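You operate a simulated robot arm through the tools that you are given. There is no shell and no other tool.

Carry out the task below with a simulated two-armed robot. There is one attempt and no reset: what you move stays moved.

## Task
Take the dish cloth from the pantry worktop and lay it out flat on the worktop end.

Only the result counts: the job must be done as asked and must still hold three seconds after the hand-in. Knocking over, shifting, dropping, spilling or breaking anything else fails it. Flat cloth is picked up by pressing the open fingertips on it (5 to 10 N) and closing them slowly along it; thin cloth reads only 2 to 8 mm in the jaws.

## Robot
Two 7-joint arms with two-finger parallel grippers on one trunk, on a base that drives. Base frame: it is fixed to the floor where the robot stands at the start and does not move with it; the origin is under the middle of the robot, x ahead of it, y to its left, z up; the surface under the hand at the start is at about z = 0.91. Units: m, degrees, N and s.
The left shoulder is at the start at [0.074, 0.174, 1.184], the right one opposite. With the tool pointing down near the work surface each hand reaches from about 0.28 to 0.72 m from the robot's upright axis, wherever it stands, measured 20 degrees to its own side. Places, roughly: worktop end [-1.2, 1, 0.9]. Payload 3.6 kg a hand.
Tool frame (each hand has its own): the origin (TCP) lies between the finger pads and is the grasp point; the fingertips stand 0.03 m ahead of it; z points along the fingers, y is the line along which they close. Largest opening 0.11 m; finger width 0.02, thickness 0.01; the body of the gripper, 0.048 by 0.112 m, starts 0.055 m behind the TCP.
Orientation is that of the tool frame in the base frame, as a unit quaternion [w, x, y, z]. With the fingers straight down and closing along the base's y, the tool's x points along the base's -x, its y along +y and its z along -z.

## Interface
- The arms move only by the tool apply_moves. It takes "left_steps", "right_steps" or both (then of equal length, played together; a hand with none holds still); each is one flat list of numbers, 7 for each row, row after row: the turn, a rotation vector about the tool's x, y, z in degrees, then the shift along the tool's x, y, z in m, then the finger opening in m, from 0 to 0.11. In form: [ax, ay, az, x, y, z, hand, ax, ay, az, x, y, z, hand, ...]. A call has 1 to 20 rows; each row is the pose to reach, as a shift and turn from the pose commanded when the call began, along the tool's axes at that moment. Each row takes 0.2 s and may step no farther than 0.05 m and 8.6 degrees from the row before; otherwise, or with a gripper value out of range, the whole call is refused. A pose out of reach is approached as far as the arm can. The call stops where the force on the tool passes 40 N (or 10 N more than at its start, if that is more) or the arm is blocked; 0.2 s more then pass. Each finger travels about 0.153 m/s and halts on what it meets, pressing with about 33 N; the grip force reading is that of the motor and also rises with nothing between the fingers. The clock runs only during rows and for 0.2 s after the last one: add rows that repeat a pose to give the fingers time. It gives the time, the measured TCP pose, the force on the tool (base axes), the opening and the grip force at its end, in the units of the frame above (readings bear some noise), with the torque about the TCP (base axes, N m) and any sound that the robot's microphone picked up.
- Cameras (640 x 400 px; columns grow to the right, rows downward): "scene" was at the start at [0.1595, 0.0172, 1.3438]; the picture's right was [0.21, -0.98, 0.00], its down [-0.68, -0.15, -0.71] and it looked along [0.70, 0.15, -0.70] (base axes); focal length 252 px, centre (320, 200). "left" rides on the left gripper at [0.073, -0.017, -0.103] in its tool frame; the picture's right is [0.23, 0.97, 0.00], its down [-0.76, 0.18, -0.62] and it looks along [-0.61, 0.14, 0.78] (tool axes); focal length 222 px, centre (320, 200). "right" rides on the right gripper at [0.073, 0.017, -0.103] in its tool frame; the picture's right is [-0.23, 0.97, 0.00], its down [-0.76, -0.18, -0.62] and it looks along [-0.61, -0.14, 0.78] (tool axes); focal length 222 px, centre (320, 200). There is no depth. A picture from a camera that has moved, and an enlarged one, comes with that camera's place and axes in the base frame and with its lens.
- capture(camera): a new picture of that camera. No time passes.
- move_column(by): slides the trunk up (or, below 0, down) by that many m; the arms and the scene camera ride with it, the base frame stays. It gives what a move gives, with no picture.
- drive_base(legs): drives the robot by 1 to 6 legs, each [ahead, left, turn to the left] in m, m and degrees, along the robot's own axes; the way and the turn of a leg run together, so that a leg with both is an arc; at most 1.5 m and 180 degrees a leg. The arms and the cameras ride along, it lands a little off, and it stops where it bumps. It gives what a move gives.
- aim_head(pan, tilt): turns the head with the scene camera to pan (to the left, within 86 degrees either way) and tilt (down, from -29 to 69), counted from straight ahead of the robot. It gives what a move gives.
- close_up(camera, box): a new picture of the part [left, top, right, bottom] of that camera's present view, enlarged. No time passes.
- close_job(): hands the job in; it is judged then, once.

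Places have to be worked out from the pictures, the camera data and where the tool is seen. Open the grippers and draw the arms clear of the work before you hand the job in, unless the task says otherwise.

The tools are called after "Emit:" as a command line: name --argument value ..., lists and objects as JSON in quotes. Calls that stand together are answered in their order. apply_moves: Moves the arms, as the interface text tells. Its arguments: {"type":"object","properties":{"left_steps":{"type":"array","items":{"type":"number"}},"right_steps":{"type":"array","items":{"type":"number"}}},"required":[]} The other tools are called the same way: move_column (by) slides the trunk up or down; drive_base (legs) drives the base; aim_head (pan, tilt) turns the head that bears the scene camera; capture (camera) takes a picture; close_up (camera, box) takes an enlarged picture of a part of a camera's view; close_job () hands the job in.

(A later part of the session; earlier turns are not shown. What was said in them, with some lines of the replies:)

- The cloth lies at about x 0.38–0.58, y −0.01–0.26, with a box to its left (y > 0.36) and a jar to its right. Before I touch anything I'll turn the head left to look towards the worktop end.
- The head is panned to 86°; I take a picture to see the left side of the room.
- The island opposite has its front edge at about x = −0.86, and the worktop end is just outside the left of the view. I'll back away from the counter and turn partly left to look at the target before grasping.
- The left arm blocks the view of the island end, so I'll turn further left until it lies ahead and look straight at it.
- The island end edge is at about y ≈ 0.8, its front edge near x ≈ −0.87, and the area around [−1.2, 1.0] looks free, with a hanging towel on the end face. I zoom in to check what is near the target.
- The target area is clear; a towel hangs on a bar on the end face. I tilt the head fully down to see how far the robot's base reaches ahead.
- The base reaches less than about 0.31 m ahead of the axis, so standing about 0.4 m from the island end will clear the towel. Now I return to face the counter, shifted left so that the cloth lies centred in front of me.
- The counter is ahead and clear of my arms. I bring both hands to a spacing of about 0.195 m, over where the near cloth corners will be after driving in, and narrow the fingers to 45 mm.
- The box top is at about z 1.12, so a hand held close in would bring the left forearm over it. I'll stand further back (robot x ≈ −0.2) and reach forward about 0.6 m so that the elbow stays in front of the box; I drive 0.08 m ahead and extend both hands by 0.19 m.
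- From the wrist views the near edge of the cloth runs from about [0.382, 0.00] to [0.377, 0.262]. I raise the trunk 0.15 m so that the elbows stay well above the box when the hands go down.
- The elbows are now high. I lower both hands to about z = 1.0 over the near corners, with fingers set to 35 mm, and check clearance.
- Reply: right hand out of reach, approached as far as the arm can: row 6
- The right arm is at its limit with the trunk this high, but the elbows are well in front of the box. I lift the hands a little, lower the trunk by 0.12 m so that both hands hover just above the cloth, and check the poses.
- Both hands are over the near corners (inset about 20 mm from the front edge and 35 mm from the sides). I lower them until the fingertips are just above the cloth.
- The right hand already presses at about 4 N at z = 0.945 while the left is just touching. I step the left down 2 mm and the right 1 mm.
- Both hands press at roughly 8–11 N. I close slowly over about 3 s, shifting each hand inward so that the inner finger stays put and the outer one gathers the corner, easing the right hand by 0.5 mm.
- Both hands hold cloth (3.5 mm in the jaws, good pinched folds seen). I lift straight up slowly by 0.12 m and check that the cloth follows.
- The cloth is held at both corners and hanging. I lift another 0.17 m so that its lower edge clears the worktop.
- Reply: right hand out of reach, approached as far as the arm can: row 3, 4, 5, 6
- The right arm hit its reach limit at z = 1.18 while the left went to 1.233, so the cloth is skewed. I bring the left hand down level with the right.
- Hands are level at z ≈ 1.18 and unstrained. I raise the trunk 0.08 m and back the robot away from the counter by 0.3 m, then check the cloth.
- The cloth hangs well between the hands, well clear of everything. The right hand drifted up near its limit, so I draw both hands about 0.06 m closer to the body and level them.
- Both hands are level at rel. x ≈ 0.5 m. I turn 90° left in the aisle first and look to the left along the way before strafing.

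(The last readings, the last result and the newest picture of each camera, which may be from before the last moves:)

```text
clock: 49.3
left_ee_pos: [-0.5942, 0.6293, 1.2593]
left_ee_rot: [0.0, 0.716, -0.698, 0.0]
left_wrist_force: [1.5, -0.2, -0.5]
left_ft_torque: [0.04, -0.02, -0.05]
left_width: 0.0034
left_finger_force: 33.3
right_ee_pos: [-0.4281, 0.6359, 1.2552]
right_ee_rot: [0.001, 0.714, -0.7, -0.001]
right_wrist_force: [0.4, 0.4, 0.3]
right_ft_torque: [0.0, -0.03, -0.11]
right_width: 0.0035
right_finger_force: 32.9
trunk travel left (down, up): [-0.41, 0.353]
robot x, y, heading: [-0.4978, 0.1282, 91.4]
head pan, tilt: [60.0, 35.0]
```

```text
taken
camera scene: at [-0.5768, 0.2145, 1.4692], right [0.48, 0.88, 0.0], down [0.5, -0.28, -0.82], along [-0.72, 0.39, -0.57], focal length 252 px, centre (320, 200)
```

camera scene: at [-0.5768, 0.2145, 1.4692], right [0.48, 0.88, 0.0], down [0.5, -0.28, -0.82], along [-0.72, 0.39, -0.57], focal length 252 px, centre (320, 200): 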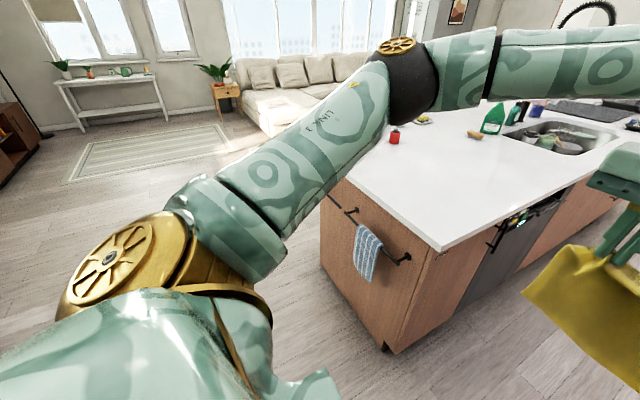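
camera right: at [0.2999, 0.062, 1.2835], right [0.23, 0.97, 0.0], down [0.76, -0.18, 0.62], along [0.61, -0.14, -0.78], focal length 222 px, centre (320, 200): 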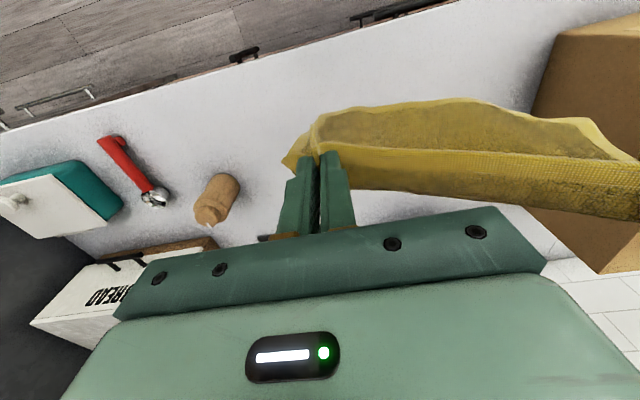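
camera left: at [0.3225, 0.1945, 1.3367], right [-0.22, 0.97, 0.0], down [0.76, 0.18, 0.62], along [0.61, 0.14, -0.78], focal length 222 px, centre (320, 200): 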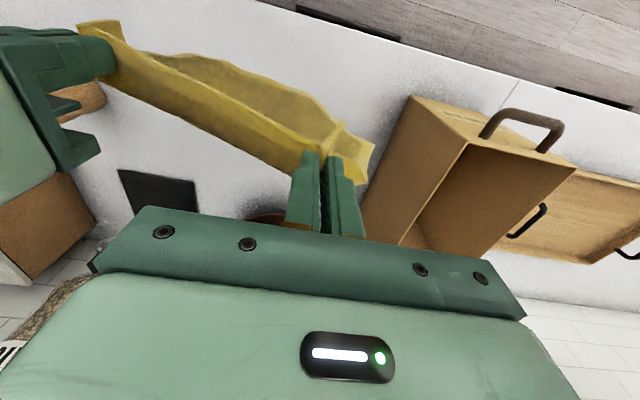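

The island corner is at [−0.872, 0.798] and the floor along the end is clear. I strafe left 0.70 m, straightening the heading, so that the robot stands in front of the end at x ≈ −1.2.

Emit:
drive_base --legs '[[0, 0.7, -1.4]]'

Emit:
aim_head --pan 0 --tilt 45

Emit:
capture --camera "scene"

```text
clock: 53.1
left_ee_pos: [-1.2746, 0.6292, 1.2599]
left_ee_rot: [0.0, -0.703, 0.711, 0.0]
left_wrist_force: [-0.1, 0.0, -0.3]
left_ft_torque: [0.04, -0.03, -0.07]
left_width: 0.0035
left_finger_force: 33.0
right_ee_pos: [-1.1085, 0.629, 1.2559]
right_ee_rot: [0.0, -0.702, 0.712, 0.0]
right_wrist_force: [-0.1, 0.1, 0.0]
right_ft_torque: [-0.02, 0.0, -0.08]
right_width: 0.0035
right_finger_force: 32.9
trunk travel left (down, up): [-0.41, 0.353]
robot x, y, heading: [-1.1972, 0.1254, 89.4]
head pan, tilt: [60.0, 35.0]
```

```text
clock: 54.4
left_ee_pos: [-1.2748, 0.6297, 1.26]
left_ee_rot: [0.0, -0.703, 0.711, 0.0]
left_wrist_force: [0.5, -0.6, -0.3]
left_ft_torque: [0.02, -0.04, -0.06]
left_width: 0.0035
left_finger_force: 32.9
right_ee_pos: [-1.1082, 0.629, 1.2549]
right_ee_rot: [0.0, -0.702, 0.712, 0.0]
right_wrist_force: [0.7, 0.7, -0.1]
right_ft_torque: [0.0, -0.02, -0.09]
right_width: 0.0036
right_finger_force: 33.0
trunk travel left (down, up): [-0.41, 0.353]
robot x, y, heading: [-1.1948, 0.1283, 89.3]
head pan, tilt: [0.0, 45.0]
```

```text
taken
camera scene: at [-1.1953, 0.2496, 1.4544], right [1.0, -0.01, 0.0], down [-0.01, -0.71, -0.71], along [0.01, 0.71, -0.71], focal length 252 px, centre (320, 200)
```

scene: 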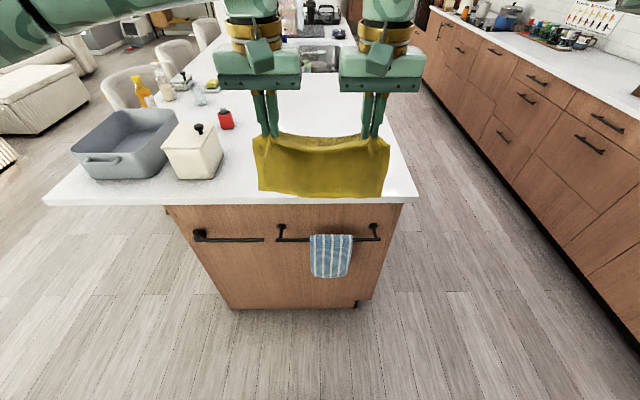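

The cloth hangs nicely and the island end is free between the white box (x < −1.53) and the right edge (x ≈ −0.87). I drive 0.27 m ahead to stand about 0.4 m from the edge, well short of the towel.

Emit:
drive_base --legs '[[0.27, 0, 0.6]]'

Emit:
capture --camera "scene"

```text
clock: 56.3
left_ee_pos: [-1.2812, 0.8946, 1.2578]
left_ee_rot: [0.001, 0.708, -0.706, 0.0]
left_wrist_force: [0.4, 1.2, -0.5]
left_ft_torque: [0.0, 0.0, -0.06]
left_width: 0.0037
left_finger_force: 33.0
right_ee_pos: [-1.1146, 0.8971, 1.2535]
right_ee_rot: [0.0, 0.708, -0.706, 0.0]
right_wrist_force: [0.6, -0.1, -1.2]
right_ft_torque: [-0.01, 0.0, -0.09]
right_width: 0.0033
right_finger_force: 32.9
trunk travel left (down, up): [-0.41, 0.353]
robot x, y, heading: [-1.1924, 0.3924, 90.0]
head pan, tilt: [0.0, 45.0]
```

```text
taken
camera scene: at [-1.1959, 0.5157, 1.4543], right [1.0, 0.0, 0.0], down [0.0, -0.71, -0.71], along [0.0, 0.71, -0.71], focal length 252 px, centre (320, 200)
```

scene: 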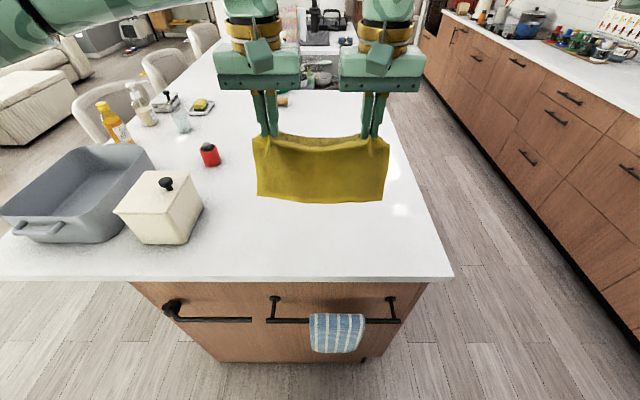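

The cloth's lower edge is at z ≈ 1.06 and spread to full width (~0.27 m). I lower the trunk 0.08 m, then reach forward while pitching the fingers forward 45°, so that the far edge can be set down at about y = 1.10.

Emit:
move_column --by -0.08

Emit:
apply_moves --left_steps '[0, -5, 0, -0.02, 0, 0.003, 0, 0, -10, 0, -0.04, 0, 0.006, 0, 0, -15, 0, -0.06, 0, 0.009, 0, 0, -20, 0, -0.08, 0, 0.012, 0, 0, -25, 0, -0.1, 0, 0.015, 0, 0, -30, 0, -0.12, 0, 0.018, 0, 0, -35, 0, -0.14, 0, 0.022, 0, 0, -40, 0, -0.16, 0, 0.026, 0, 0, -45, 0, -0.1825, 0, 0.03, 0, 0, -45, 0, -0.1825, 0, 0.03, 0]' --right_steps '[0, -5, 0, -0.02, 0, 0.003, 0, 0, -10, 0, -0.04, 0, 0.006, 0, 0, -15, 0, -0.06, 0, 0.009, 0, 0, -20, 0, -0.08, 0, 0.012, 0, 0, -25, 0, -0.1, 0, 0.015, 0, 0, -30, 0, -0.12, 0, 0.018, 0, 0, -35, 0, -0.14, 0, 0.02, 0, 0, -40, 0, -0.16, 0, 0.023, 0, 0, -45, 0, -0.18, 0, 0.026, 0, 0, -45, 0, -0.18, 0, 0.026, 0]'

Emit:
capture --camera "scene"

```text
clock: 57.5
left_ee_pos: [-1.2804, 0.8927, 1.1792]
left_ee_rot: [0.0, 0.708, -0.706, 0.0]
left_wrist_force: [0.4, 0.0, -0.3]
left_ft_torque: [0.01, -0.02, -0.04]
left_width: 0.0036
left_finger_force: 33.2
right_ee_pos: [-1.114, 0.8947, 1.1758]
right_ee_rot: [0.0, 0.708, -0.707, -0.001]
right_wrist_force: [1.2, -0.1, -0.2]
right_ft_torque: [0.04, 0.01, -0.11]
right_width: 0.0034
right_finger_force: 33.3
trunk travel left (down, up): [-0.33, 0.433]
robot x, y, heading: [-1.1979, 0.3946, 90.2]
head pan, tilt: [0.0, 45.0]
```

```text
clock: 59.6
left_ee_pos: [-1.2785, 1.0756, 1.1476]
left_ee_rot: [-0.272, 0.654, -0.652, -0.271]
left_wrist_force: [-0.3, -0.6, -0.6]
left_ft_torque: [-0.04, 0.01, -0.06]
left_width: 0.0038
left_finger_force: 32.9
right_ee_pos: [-1.1157, 1.0756, 1.1522]
right_ee_rot: [-0.271, 0.653, -0.653, -0.272]
right_wrist_force: [-0.3, 0.0, 0.7]
right_ft_torque: [0.01, 0.04, -0.07]
right_width: 0.0033
right_finger_force: 32.4
trunk travel left (down, up): [-0.33, 0.433]
robot x, y, heading: [-1.1965, 0.3886, 90.2]
head pan, tilt: [0.0, 45.0]
```

```text
taken
camera scene: at [-1.196, 0.5399, 1.3735], right [1.0, 0.0, 0.0], down [0.0, -0.71, -0.71], along [0.0, 0.71, -0.71], focal length 252 px, centre (320, 200)
```

scene: 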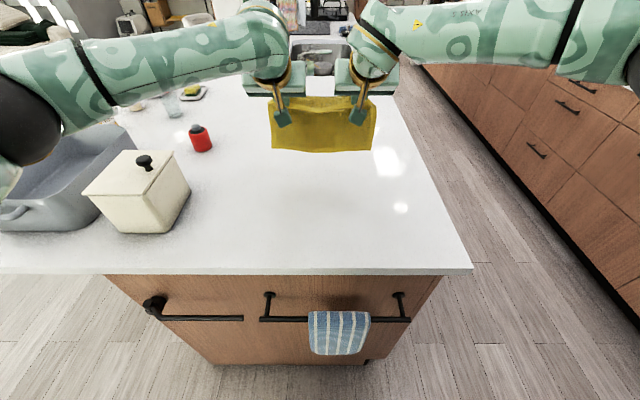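

The hands are at y ≈ 1.075, z ≈ 1.15, and the cloth's lower edge hangs over y ≈ 1.1. I begin to set it down: lower about 6 cm so the far edge touches the worktop, then check.

Emit:
apply_moves --left_steps '[0, 0, 0, 0.0163, 0, 0.0163, 0, 0, 0, 0, 0.0339, 0, 0.0269, 0, 0, 3, 0, 0.0515, 0, 0.0319, 0]' --right_steps '[0, 0, 0, 0.0163, 0, 0.0163, 0, 0, 0, 0, 0.0339, 0, 0.0269, 0, 0, 3, 0, 0.0515, 0, 0.0319, 0]'

Emit:
capture --camera "scene"

Emit:
capture --camera "right"

```text
clock: 60.5
left_ee_pos: [-1.281, 1.0628, 1.0905]
left_ee_rot: [-0.253, 0.662, -0.658, -0.254]
left_wrist_force: [-0.1, -0.2, -0.1]
left_ft_torque: [-0.01, -0.01, -0.11]
left_width: 0.0038
left_finger_force: 33.3
right_ee_pos: [-1.1151, 1.0638, 1.093]
right_ee_rot: [-0.253, 0.661, -0.66, -0.254]
right_wrist_force: [-0.1, -0.5, -0.6]
right_ft_torque: [0.01, 0.0, -0.06]
right_width: 0.0033
right_finger_force: 32.8
trunk travel left (down, up): [-0.33, 0.433]
robot x, y, heading: [-1.1976, 0.3913, 90.1]
head pan, tilt: [0.0, 45.0]
```

```text
taken
camera scene: at [-1.1961, 0.5409, 1.3734], right [1.0, 0.0, 0.0], down [0.0, -0.71, -0.71], along [0.0, 0.71, -0.71], focal length 252 px, centre (320, 200)
```

scene: 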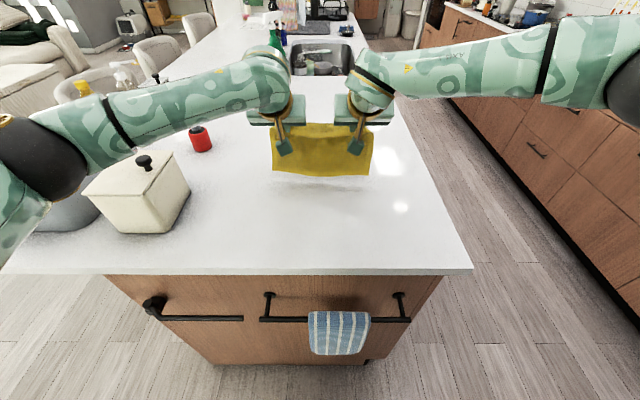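

```text
taken
camera right: at [-1.1316, 0.9401, 1.1192], right [-0.97, 0.17, 0.15], down [0.18, 0.15, 0.97], along [0.14, 0.97, -0.18], focal length 222 px, centre (320, 200)
```

right: 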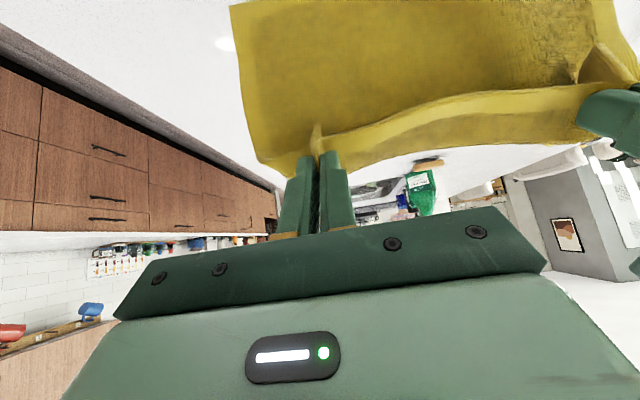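

The far edge is just meeting the worktop at y ≈ 1.10. Before continuing I check the clearance of the left elbow to the white box.

Emit:
close_up --camera "scene" --box '[0, 90, 224, 260]'

```text
2.35 times, centred on (112, 175) of scene
camera zoom: at [-1.1961, 0.5409, 1.3734], right [1.0, 0.0, 0.0], down [0.0, -0.71, -0.71], along [0.0, 0.71, -0.71], focal length 593 px, centre (809, 259)
```

zoom: 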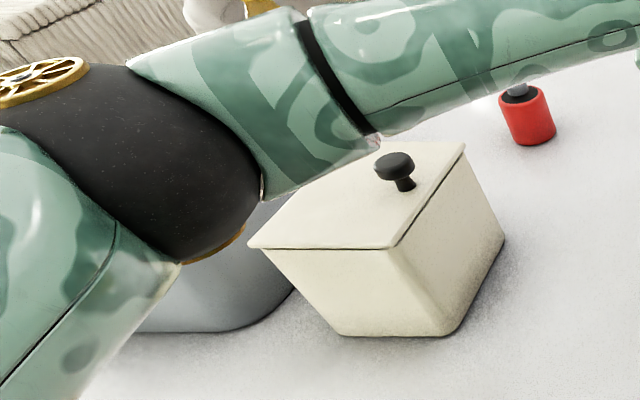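

The white box front is at y ≈ 0.90 while the elbow (y ≈ 0.81, r ≈ 0.06) stays in front of it, so it is clear. I continue the laying arc: hands back and down while un-pitching.

Emit:
apply_moves --left_steps '[0, 4, 0, 0.0182, 0, -0.0074, 0, 0, 8, 0, 0.0416, 0, -0.0165, 0, 0, 12, 0, 0.0654, 0, -0.0205, 0, 0, 17, 0, 0.0907, 0, -0.0206, 0, 0, 22, 0, 0.1131, 0, -0.0178, 0]' --right_steps '[0, 4, 0, 0.0182, 0, -0.0074, 0, 0, 8, 0, 0.0416, 0, -0.0165, 0, 0, 12, 0, 0.0654, 0, -0.0205, 0, 0, 17, 0, 0.0907, 0, -0.0206, 0, 0, 22, 0, 0.1131, 0, -0.0178, 0]'

Emit:
capture --camera "scene"

Emit:
capture --camera "left"

```text
clock: 61.6
left_ee_pos: [-1.2805, 0.9674, 1.0277]
left_ee_rot: [-0.122, 0.698, -0.695, -0.123]
left_wrist_force: [-0.1, 0.3, 0.0]
left_ft_torque: [0.04, -0.02, -0.1]
left_width: 0.0036
left_finger_force: 33.1
right_ee_pos: [-1.115, 0.9641, 1.0284]
right_ee_rot: [-0.123, 0.697, -0.695, -0.123]
right_wrist_force: [-0.4, -0.2, 0.1]
right_ft_torque: [0.02, 0.0, -0.06]
right_width: 0.0034
right_finger_force: 33.2
trunk travel left (down, up): [-0.33, 0.433]
robot x, y, heading: [-1.1939, 0.39, 90.0]
head pan, tilt: [0.0, 45.0]
```

```text
taken
camera scene: at [-1.196, 0.5408, 1.3734], right [1.0, 0.0, 0.0], down [0.0, -0.71, -0.71], along [0.0, 0.71, -0.71], focal length 252 px, centre (320, 200)
```

scene: 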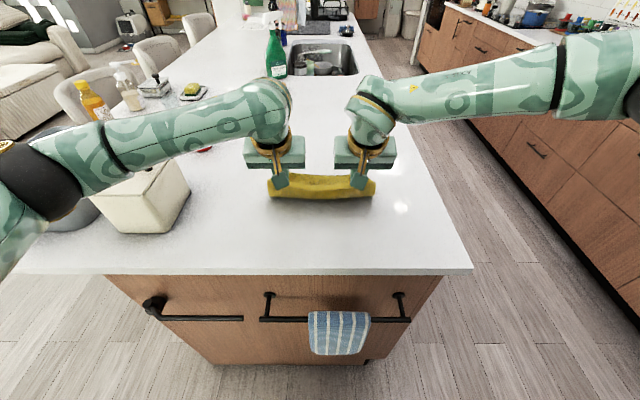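

```text
taken
camera left: at [-1.2633, 0.8639, 1.0994], right [-0.97, -0.22, -0.08], down [-0.18, 0.5, 0.85], along [-0.14, 0.84, -0.53], focal length 222 px, centre (320, 200)
```

left: 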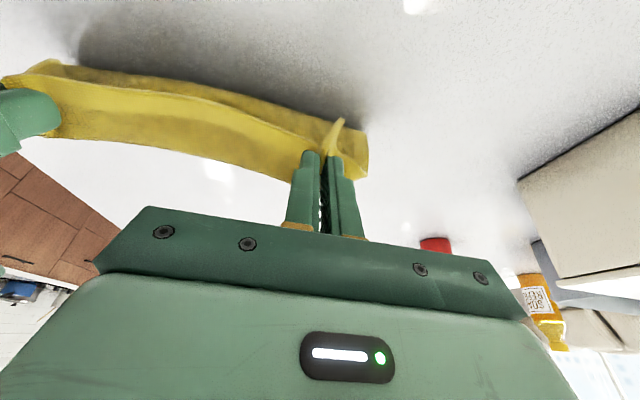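

The far edge lies at y ≈ 1.10 and the cloth is draping correctly away from the hands. I finish the arc down to just above the surface and pull back a little to straighten it.

Emit:
apply_moves --left_steps '[0, 5, 0, 0.0184, 0, 0.0138, 0, 0, 10, 0, 0.0351, 0, 0.0284, 0, 0, 15, 0, 0.0508, 0, 0.0437, 0, 0, 20, 0, 0.0617, 0, 0.0545, 0, 0, 20, 0, 0.0704, 0, 0.0546, 0, 0, 20, 0, 0.0779, 0, 0.0519, 0]' --right_steps '[0, 5, 0, 0.0184, 0, 0.0138, 0, 0, 10, 0, 0.0351, 0, 0.0284, 0, 0, 15, 0, 0.0508, 0, 0.0437, 0, 0, 20, 0, 0.0617, 0, 0.0545, 0, 0, 20, 0, 0.0704, 0, 0.0546, 0, 0, 20, 0, 0.0779, 0, 0.0519, 0]'

Emit:
capture --camera "scene"

Emit:
capture --camera "left"

Emit:
capture --camera "right"

```text
clock: 63.0
left_ee_pos: [-1.2817, 0.9089, 0.952]
left_ee_rot: [0.0, 0.708, -0.706, 0.0]
left_wrist_force: [-0.2, 0.0, -0.1]
left_ft_torque: [0.03, 0.01, -0.06]
left_width: 0.0035
left_finger_force: 33.0
right_ee_pos: [-1.1168, 0.9114, 0.9525]
right_ee_rot: [0.0, 0.707, -0.707, 0.0]
right_wrist_force: [-0.5, -0.4, -0.5]
right_ft_torque: [-0.02, -0.01, -0.08]
right_width: 0.0032
right_finger_force: 32.8
trunk travel left (down, up): [-0.33, 0.433]
robot x, y, heading: [-1.1967, 0.3939, 90.1]
head pan, tilt: [0.0, 45.0]
```

```text
taken
camera scene: at [-1.196, 0.5404, 1.3734], right [1.0, 0.0, 0.0], down [0.0, -0.71, -0.71], along [0.0, 0.71, -0.71], focal length 252 px, centre (320, 200)
```

scene: 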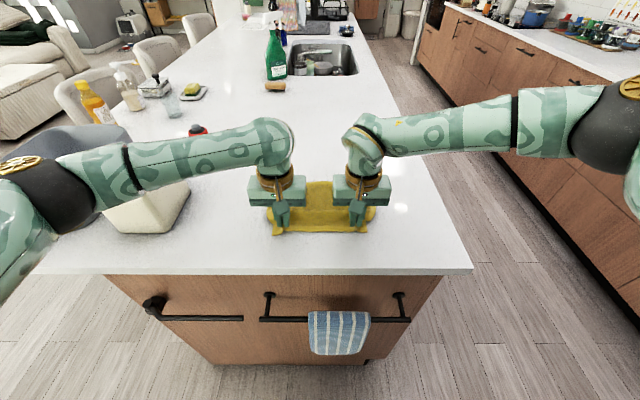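

```text
taken
camera left: at [-1.2635, 0.8375, 1.0559], right [-0.97, -0.23, 0.0], down [-0.18, 0.76, 0.62], along [-0.14, 0.61, -0.78], focal length 222 px, centre (320, 200)
```

left: 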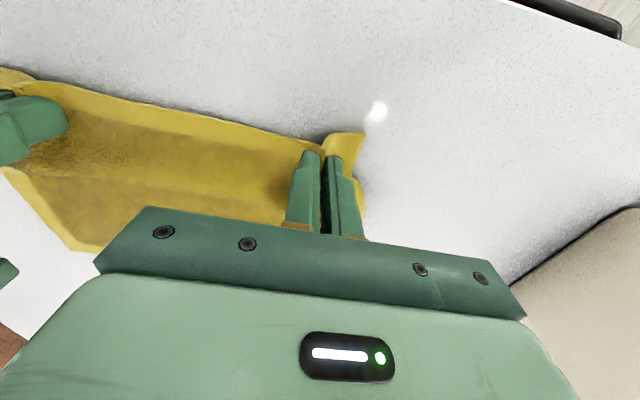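

```text
taken
camera right: at [-1.1326, 0.8391, 1.0544], right [-0.97, 0.23, 0.0], down [0.18, 0.76, 0.62], along [0.14, 0.61, -0.78], focal length 222 px, centre (320, 200)
```

right: 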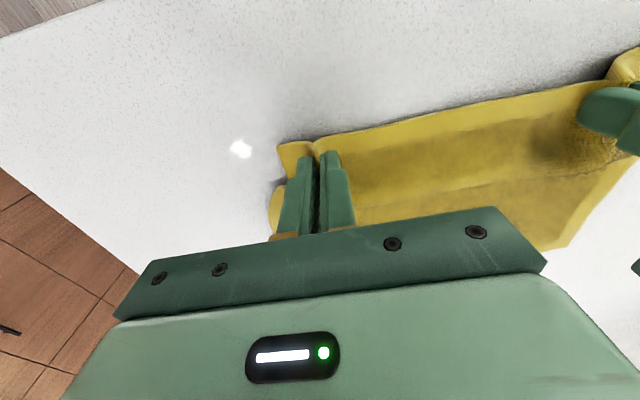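

The cloth's far corners are at about [−1.055, 1.075] and [−1.332, 1.07], full width. There is still slack, so I pull the hands back 2 cm while lowering to the surface.

Emit:
apply_moves --left_steps '[0, 0, 0, 0.007, 0, 0.002, 0, 0, 0, 0, 0.014, 0, 0.004, 0, 0, 0, 0, 0.02, 0, 0.006, 0, 0, 0, 0, 0.024, 0, 0.007, 0]' --right_steps '[0, 0, 0, 0.007, 0, 0.002, 0, 0, 0, 0, 0.014, 0, 0.004, 0, 0, 0, 0, 0.02, 0, 0.006, 0, 0, 0, 0, 0.024, 0, 0.007, 0]'

Emit:
capture --camera "left"

Emit:
capture --camera "right"

Emit:
close_up --camera "scene" --box '[220, 150, 420, 275]'

```text
clock: 64.0
left_ee_pos: [-1.2809, 0.885, 0.9442]
left_ee_rot: [0.0, 0.709, -0.705, -0.001]
left_wrist_force: [0.3, -0.2, 1.0]
left_ft_torque: [0.0, 0.01, -0.04]
left_width: 0.0036
left_finger_force: 33.1
right_ee_pos: [-1.1146, 0.8879, 0.9452]
right_ee_rot: [0.001, 0.708, -0.707, 0.0]
right_wrist_force: [0.4, 0.1, 0.4]
right_ft_torque: [0.0, 0.02, -0.08]
right_width: 0.0033
right_finger_force: 33.3
trunk travel left (down, up): [-0.33, 0.433]
robot x, y, heading: [-1.1967, 0.3878, 90.3]
head pan, tilt: [0.0, 45.0]
```

```text
taken
camera left: at [-1.2628, 0.8141, 1.0487], right [-0.97, -0.23, 0.0], down [-0.18, 0.76, 0.62], along [-0.14, 0.61, -0.78], focal length 222 px, centre (320, 200)
```

left: 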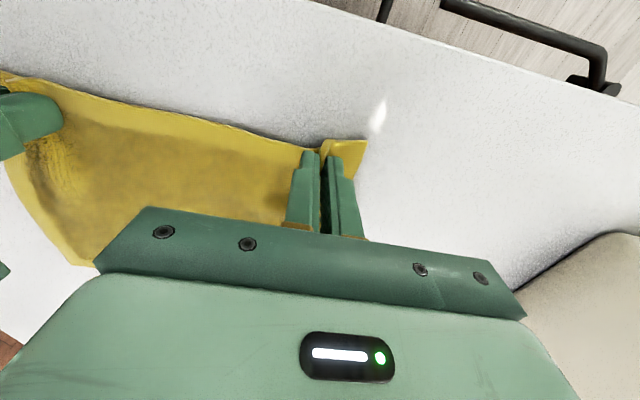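

```text
taken
camera right: at [-1.1307, 0.814, 1.0483], right [-0.97, 0.23, 0.0], down [0.18, 0.76, 0.62], along [0.14, 0.61, -0.78], focal length 222 px, centre (320, 200)
```

right: 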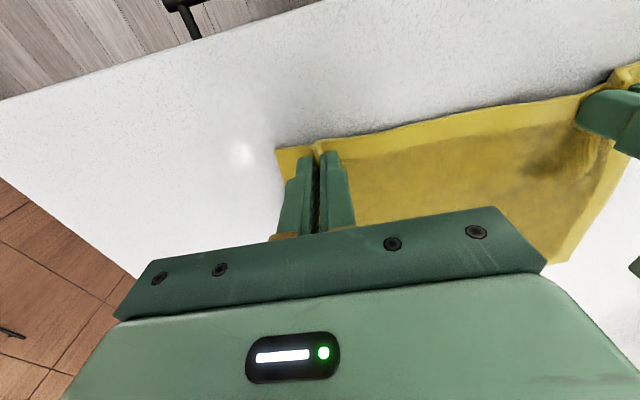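

```text
3.20 times, centred on (320, 212) of scene
camera zoom: at [-1.1959, 0.5404, 1.3734], right [1.0, 0.0, 0.0], down [0.0, -0.71, -0.71], along [0.0, 0.71, -0.71], focal length 807 px, centre (320, 160)
```

zoom: 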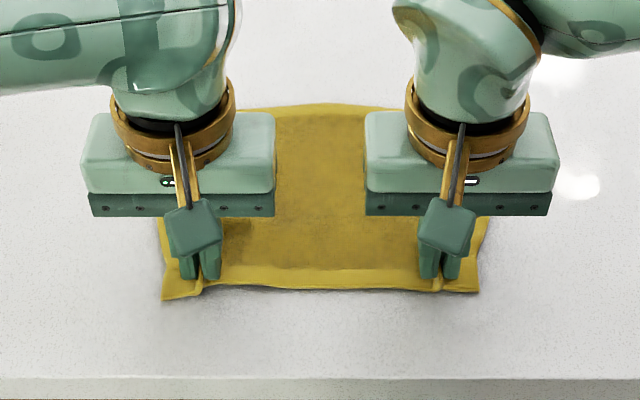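

The cloth lies nearly flat with only the two pinched folds left. I press the fingertips down lightly before opening, so that the outer fingers can spread the folds back out.

Emit:
apply_moves --left_steps '[0, 0, 0, 0, 0, 0.001, 0, 0, 0, 0, 0, 0, 0.002, 0]' --right_steps '[0, 0, 0, 0, 0, 0.001, 0, 0, 0, 0, 0, 0, 0.002, 0]'

```text
clock: 64.7
left_ee_pos: [-1.28, 0.8863, 0.945]
left_ee_rot: [-0.001, 0.708, -0.707, -0.001]
left_wrist_force: [-0.2, 0.4, 2.9]
left_ft_torque: [0.01, 0.02, -0.04]
left_width: 0.0037
left_finger_force: 32.9
right_ee_pos: [-1.1153, 0.8871, 0.9445]
right_ee_rot: [0.0, -0.707, 0.707, 0.001]
right_wrist_force: [0.9, 0.7, 1.8]
right_ft_torque: [0.04, -0.04, -0.05]
right_width: 0.0034
right_finger_force: 33.3
trunk travel left (down, up): [-0.33, 0.433]
robot x, y, heading: [-1.1975, 0.3872, 90.0]
head pan, tilt: [0.0, 45.0]
```

Contact force is about 2–3 N. I press about 1.5 mm more and open slowly, keeping the inner finger in place and sliding the outer finger outward to unfold each corner.

Emit:
apply_moves --left_steps '[0, 0, 0, 0, 0, 0.0012, 0, 0, 0, 0, 0, 0, 0.0015, 0.004, 0, 0, 0, 0, 0.002, 0.0015, 0.008, 0, 0, 0, 0, 0.004, 0.0015, 0.012, 0, 0, 0, 0, 0.006, 0.0015, 0.016, 0, 0, 0, 0, 0.008, 0.0015, 0.02, 0, 0, 0, 0, 0.01, 0.0015, 0.024, 0, 0, 0, 0, 0.012, 0.0015, 0.028, 0, 0, 0, 0, 0.014, 0.0015, 0.032, 0, 0, 0, 0, 0.016, 0.0015, 0.036, 0, 0, 0, 0, 0.018, 0.0015, 0.04]' --right_steps '[0, 0, 0, 0, 0, 0.0015, 0, 0, 0, 0, 0, 0, 0.002, 0.004, 0, 0, 0, 0, -0.002, 0.002, 0.008, 0, 0, 0, 0, -0.004, 0.002, 0.012, 0, 0, 0, 0, -0.006, 0.002, 0.016, 0, 0, 0, 0, -0.008, 0.002, 0.02, 0, 0, 0, 0, -0.01, 0.002, 0.024, 0, 0, 0, 0, -0.012, 0.002, 0.028, 0, 0, 0, 0, -0.014, 0.002, 0.032, 0, 0, 0, 0, -0.016, 0.002, 0.036, 0, 0, 0, 0, -0.018, 0.002, 0.04]'

Emit:
capture --camera "left"

Emit:
capture --camera "right"

Emit:
close_up --camera "scene" --box '[220, 150, 420, 275]'

```text
clock: 67.0
left_ee_pos: [-1.2984, 0.8839, 0.9421]
left_ee_rot: [-0.002, 0.708, -0.706, 0.0]
left_wrist_force: [9.1, 0.9, 22.0]
left_ft_torque: [0.01, -0.16, -0.01]
left_width: 0.0316
left_finger_force: 0.0
right_ee_pos: [-1.0976, 0.8852, 0.9417]
right_ee_rot: [0.0, 0.708, -0.706, -0.002]
right_wrist_force: [-6.7, 0.3, 13.3]
right_ft_torque: [0.02, 0.16, -0.03]
right_width: 0.0373
right_finger_force: 0.1
trunk travel left (down, up): [-0.33, 0.433]
robot x, y, heading: [-1.1957, 0.3932, 90.3]
head pan, tilt: [0.0, 45.0]
```

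```text
taken
camera left: at [-1.2803, 0.8117, 1.0458], right [-0.97, -0.23, 0.0], down [-0.18, 0.76, 0.63], along [-0.14, 0.61, -0.78], focal length 222 px, centre (320, 200)
```

left: 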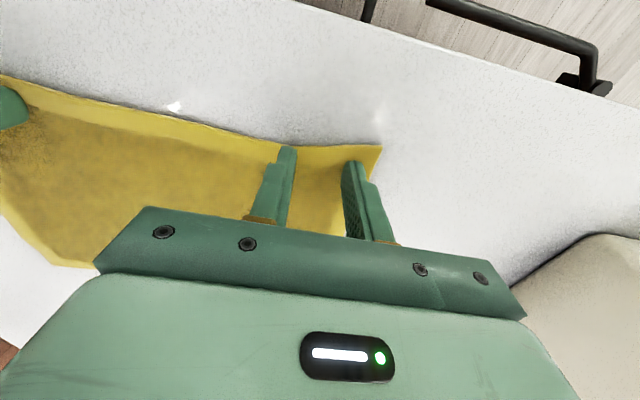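

```text
taken
camera right: at [-1.1125, 0.8118, 1.0451], right [-0.97, 0.23, 0.0], down [0.18, 0.76, 0.63], along [0.14, 0.61, -0.78], focal length 222 px, centre (320, 200)
```

right: 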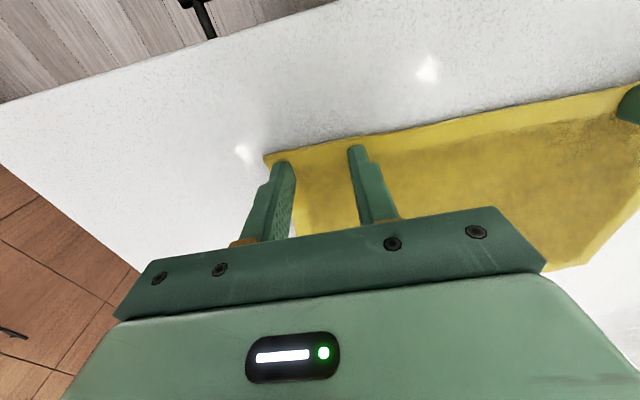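

```text
3.20 times, centred on (320, 212) of scene
camera zoom: at [-1.1955, 0.5375, 1.374], right [1.0, 0.0, 0.0], down [0.0, -0.71, -0.71], along [0.0, 0.71, -0.71], focal length 807 px, centre (320, 160)
```

zoom: 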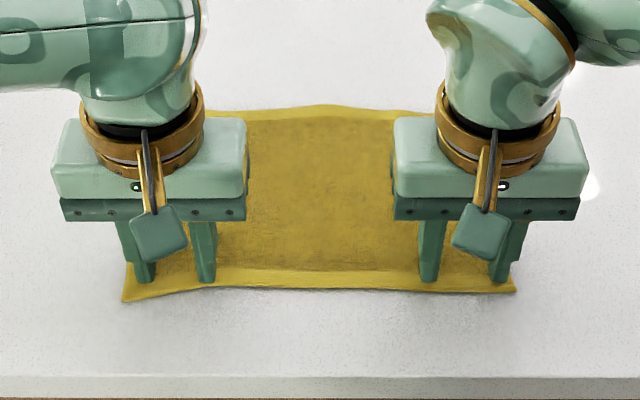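

Both folds are opened out and the cloth lies flat at full width. I lift the hands straight up slowly, keeping the fingers at their present opening.

Emit:
apply_moves --left_steps '[0, 0, 0, 0, -0.001, -0.003, 0.034, 0, 0, 0, 0, -0.001, -0.012, 0.034, 0, 0, 0, 0, -0.001, -0.03, 0.034, 0, 0, 0, 0, -0.001, -0.055, 0.034, 0, 0, 0, 0, -0.001, -0.085, 0.034, 0, 0, 0, 0, -0.001, -0.12, 0.034, 0, 0, 0, 0, -0.001, -0.15, 0.034]' --right_steps '[0, 0, 0, 0, 0.001, -0.003, 0.038, 0, 0, 0, 0, 0.001, -0.012, 0.038, 0, 0, 0, 0, 0.001, -0.03, 0.038, 0, 0, 0, 0, 0.001, -0.055, 0.038, 0, 0, 0, 0, 0.001, -0.085, 0.038, 0, 0, 0, 0, 0.001, -0.12, 0.038, 0, 0, 0, 0, 0.001, -0.15, 0.038]'

Emit:
capture --camera "scene"

Emit:
capture --camera "left"

Emit:
capture --camera "right"

```text
clock: 68.7
left_ee_pos: [-1.2962, 0.8849, 1.0911]
left_ee_rot: [0.0, 0.709, -0.705, 0.0]
left_wrist_force: [-0.2, -0.3, -0.8]
left_ft_torque: [-0.02, 0.01, 0.0]
left_width: 0.0341
left_finger_force: 0.1
right_ee_pos: [-1.0983, 0.8857, 1.0925]
right_ee_rot: [0.0, 0.707, -0.707, 0.0]
right_wrist_force: [0.3, 0.1, -0.1]
right_ft_torque: [0.03, 0.0, -0.02]
right_width: 0.0379
right_finger_force: 0.1
trunk travel left (down, up): [-0.33, 0.433]
robot x, y, heading: [-1.1958, 0.3928, 90.2]
head pan, tilt: [0.0, 45.0]
```

```text
taken
camera scene: at [-1.1959, 0.5397, 1.3735], right [1.0, 0.0, 0.0], down [0.0, -0.71, -0.71], along [0.0, 0.71, -0.71], focal length 252 px, centre (320, 200)
```

scene: 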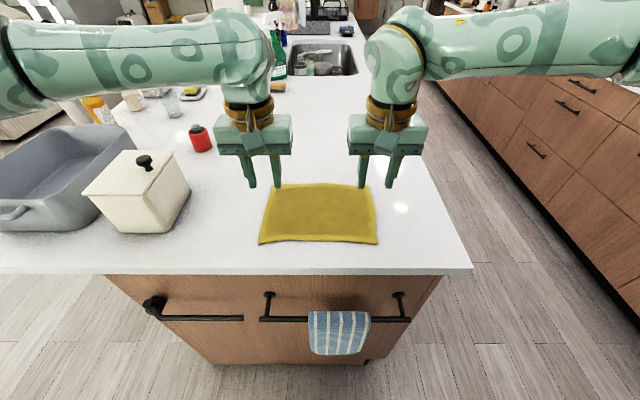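

```text
taken
camera left: at [-1.2794, 0.8146, 1.1946], right [-0.97, -0.23, 0.0], down [-0.18, 0.76, 0.62], along [-0.14, 0.61, -0.78], focal length 222 px, centre (320, 200)
```

left: 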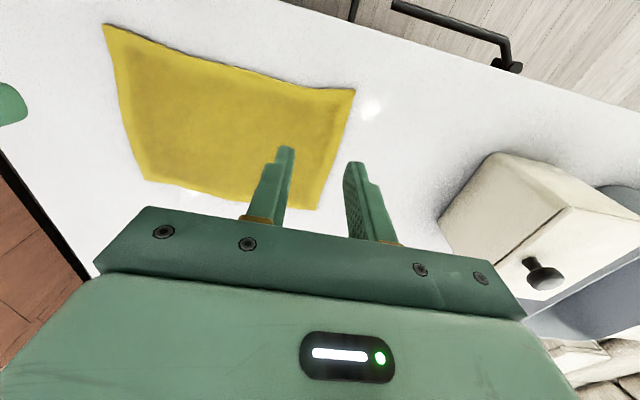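

```text
taken
camera right: at [-1.1141, 0.8121, 1.1951], right [-0.97, 0.23, 0.0], down [0.18, 0.76, 0.62], along [0.14, 0.61, -0.78], focal length 222 px, centre (320, 200)
```

right: 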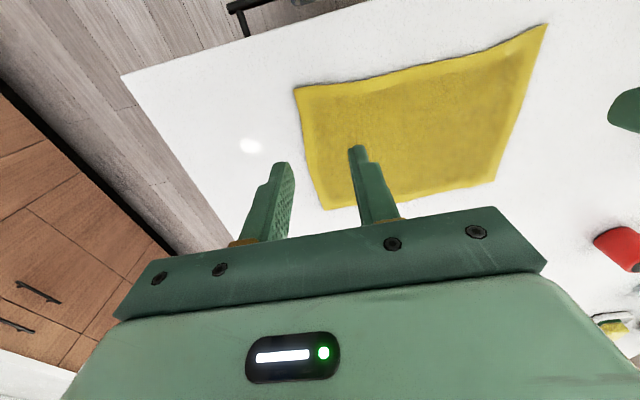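

The cloth lies flat, about x −1.33…−1.06, y 0.87…1.06. I open the grippers fully, back the robot away, and take a close look at the cloth and surroundings.

Emit:
apply_moves --left_steps '[0, 0, 0, 0, 0, -0.02, 0.06, 0, 0, 0, 0, 0, -0.04, 0.09, 0, 0, 0, 0, 0, -0.06, 0.11]' --right_steps '[0, 0, 0, 0, 0, -0.02, 0.06, 0, 0, 0, 0, 0, -0.04, 0.09, 0, 0, 0, 0, 0, -0.06, 0.11]'

Emit:
drive_base --legs '[[-0.35, 0, 0]]'

Emit:
capture --camera "scene"

Emit:
close_up --camera "scene" --box '[220, 110, 420, 235]'

```text
clock: 69.5
left_ee_pos: [-1.2969, 0.8864, 1.1511]
left_ee_rot: [0.0, 0.708, -0.706, 0.0]
left_wrist_force: [1.0, -0.5, 0.0]
left_ft_torque: [0.04, -0.01, -0.04]
left_width: 0.11
left_finger_force: 0.0
right_ee_pos: [-1.099, 0.8862, 1.1541]
right_ee_rot: [-0.001, 0.707, -0.707, -0.001]
right_wrist_force: [-0.1, -0.1, -0.2]
right_ft_torque: [0.04, -0.02, -0.03]
right_width: 0.1098
right_finger_force: 0.0
trunk travel left (down, up): [-0.33, 0.433]
robot x, y, heading: [-1.1952, 0.3926, 90.4]
head pan, tilt: [0.0, 45.0]
```

```text
clock: 71.7
left_ee_pos: [-1.2946, 0.5444, 1.149]
left_ee_rot: [0.0, 0.708, -0.706, -0.001]
left_wrist_force: [-0.5, -0.4, 0.5]
left_ft_torque: [0.01, 0.03, 0.01]
left_width: 0.11
left_finger_force: 0.1
right_ee_pos: [-1.0982, 0.5424, 1.1549]
right_ee_rot: [0.0, 0.707, -0.707, -0.001]
right_wrist_force: [-0.2, -0.2, 0.3]
right_ft_torque: [-0.02, -0.01, -0.01]
right_width: 0.1099
right_finger_force: 0.0
trunk travel left (down, up): [-0.33, 0.433]
robot x, y, heading: [-1.1931, 0.048, 90.0]
head pan, tilt: [0.0, 45.0]
```

```text
taken
camera scene: at [-1.1949, 0.1975, 1.3735], right [1.0, 0.0, 0.0], down [0.0, -0.71, -0.71], along [0.0, 0.71, -0.71], focal length 252 px, centre (320, 200)
```

scene: 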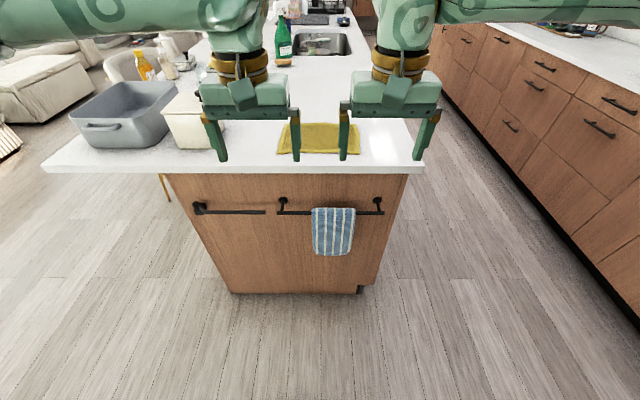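

```text
3.20 times, centred on (320, 172) of scene
camera zoom: at [-1.1949, 0.1975, 1.3735], right [1.0, 0.0, 0.0], down [0.0, -0.71, -0.71], along [0.0, 0.71, -0.71], focal length 807 px, centre (320, 288)
```

zoom: 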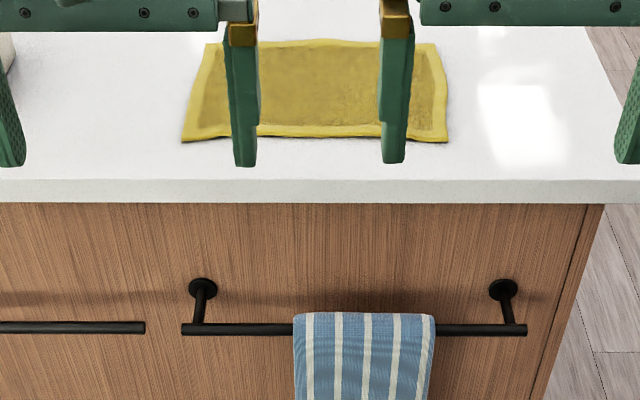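

The cloth lies flat on the worktop end with its corners spread. The towel, white box and other items stand as before, and both grippers are open and clear of the worktop. I hand the job in.

Emit:
close_job

```text
The job is handed in.
```

The dish cloth now lies flat and fully spread on the worktop end. It covers about x −1.33 to −1.06 and y 0.87 to 1.06, so its centre is roughly 3.5 cm short of [-1.2, 1.0] in y.

The pictures taken while working show nothing else knocked over or moved. That covers the pantry worktop once I had backed away with the cloth, and the white box and hanging towel at the island. Both grippers are open, and the arms are clear of the worktop.

I handed the job in. The tool only confirmed that it was received, so I don't have the verdict.
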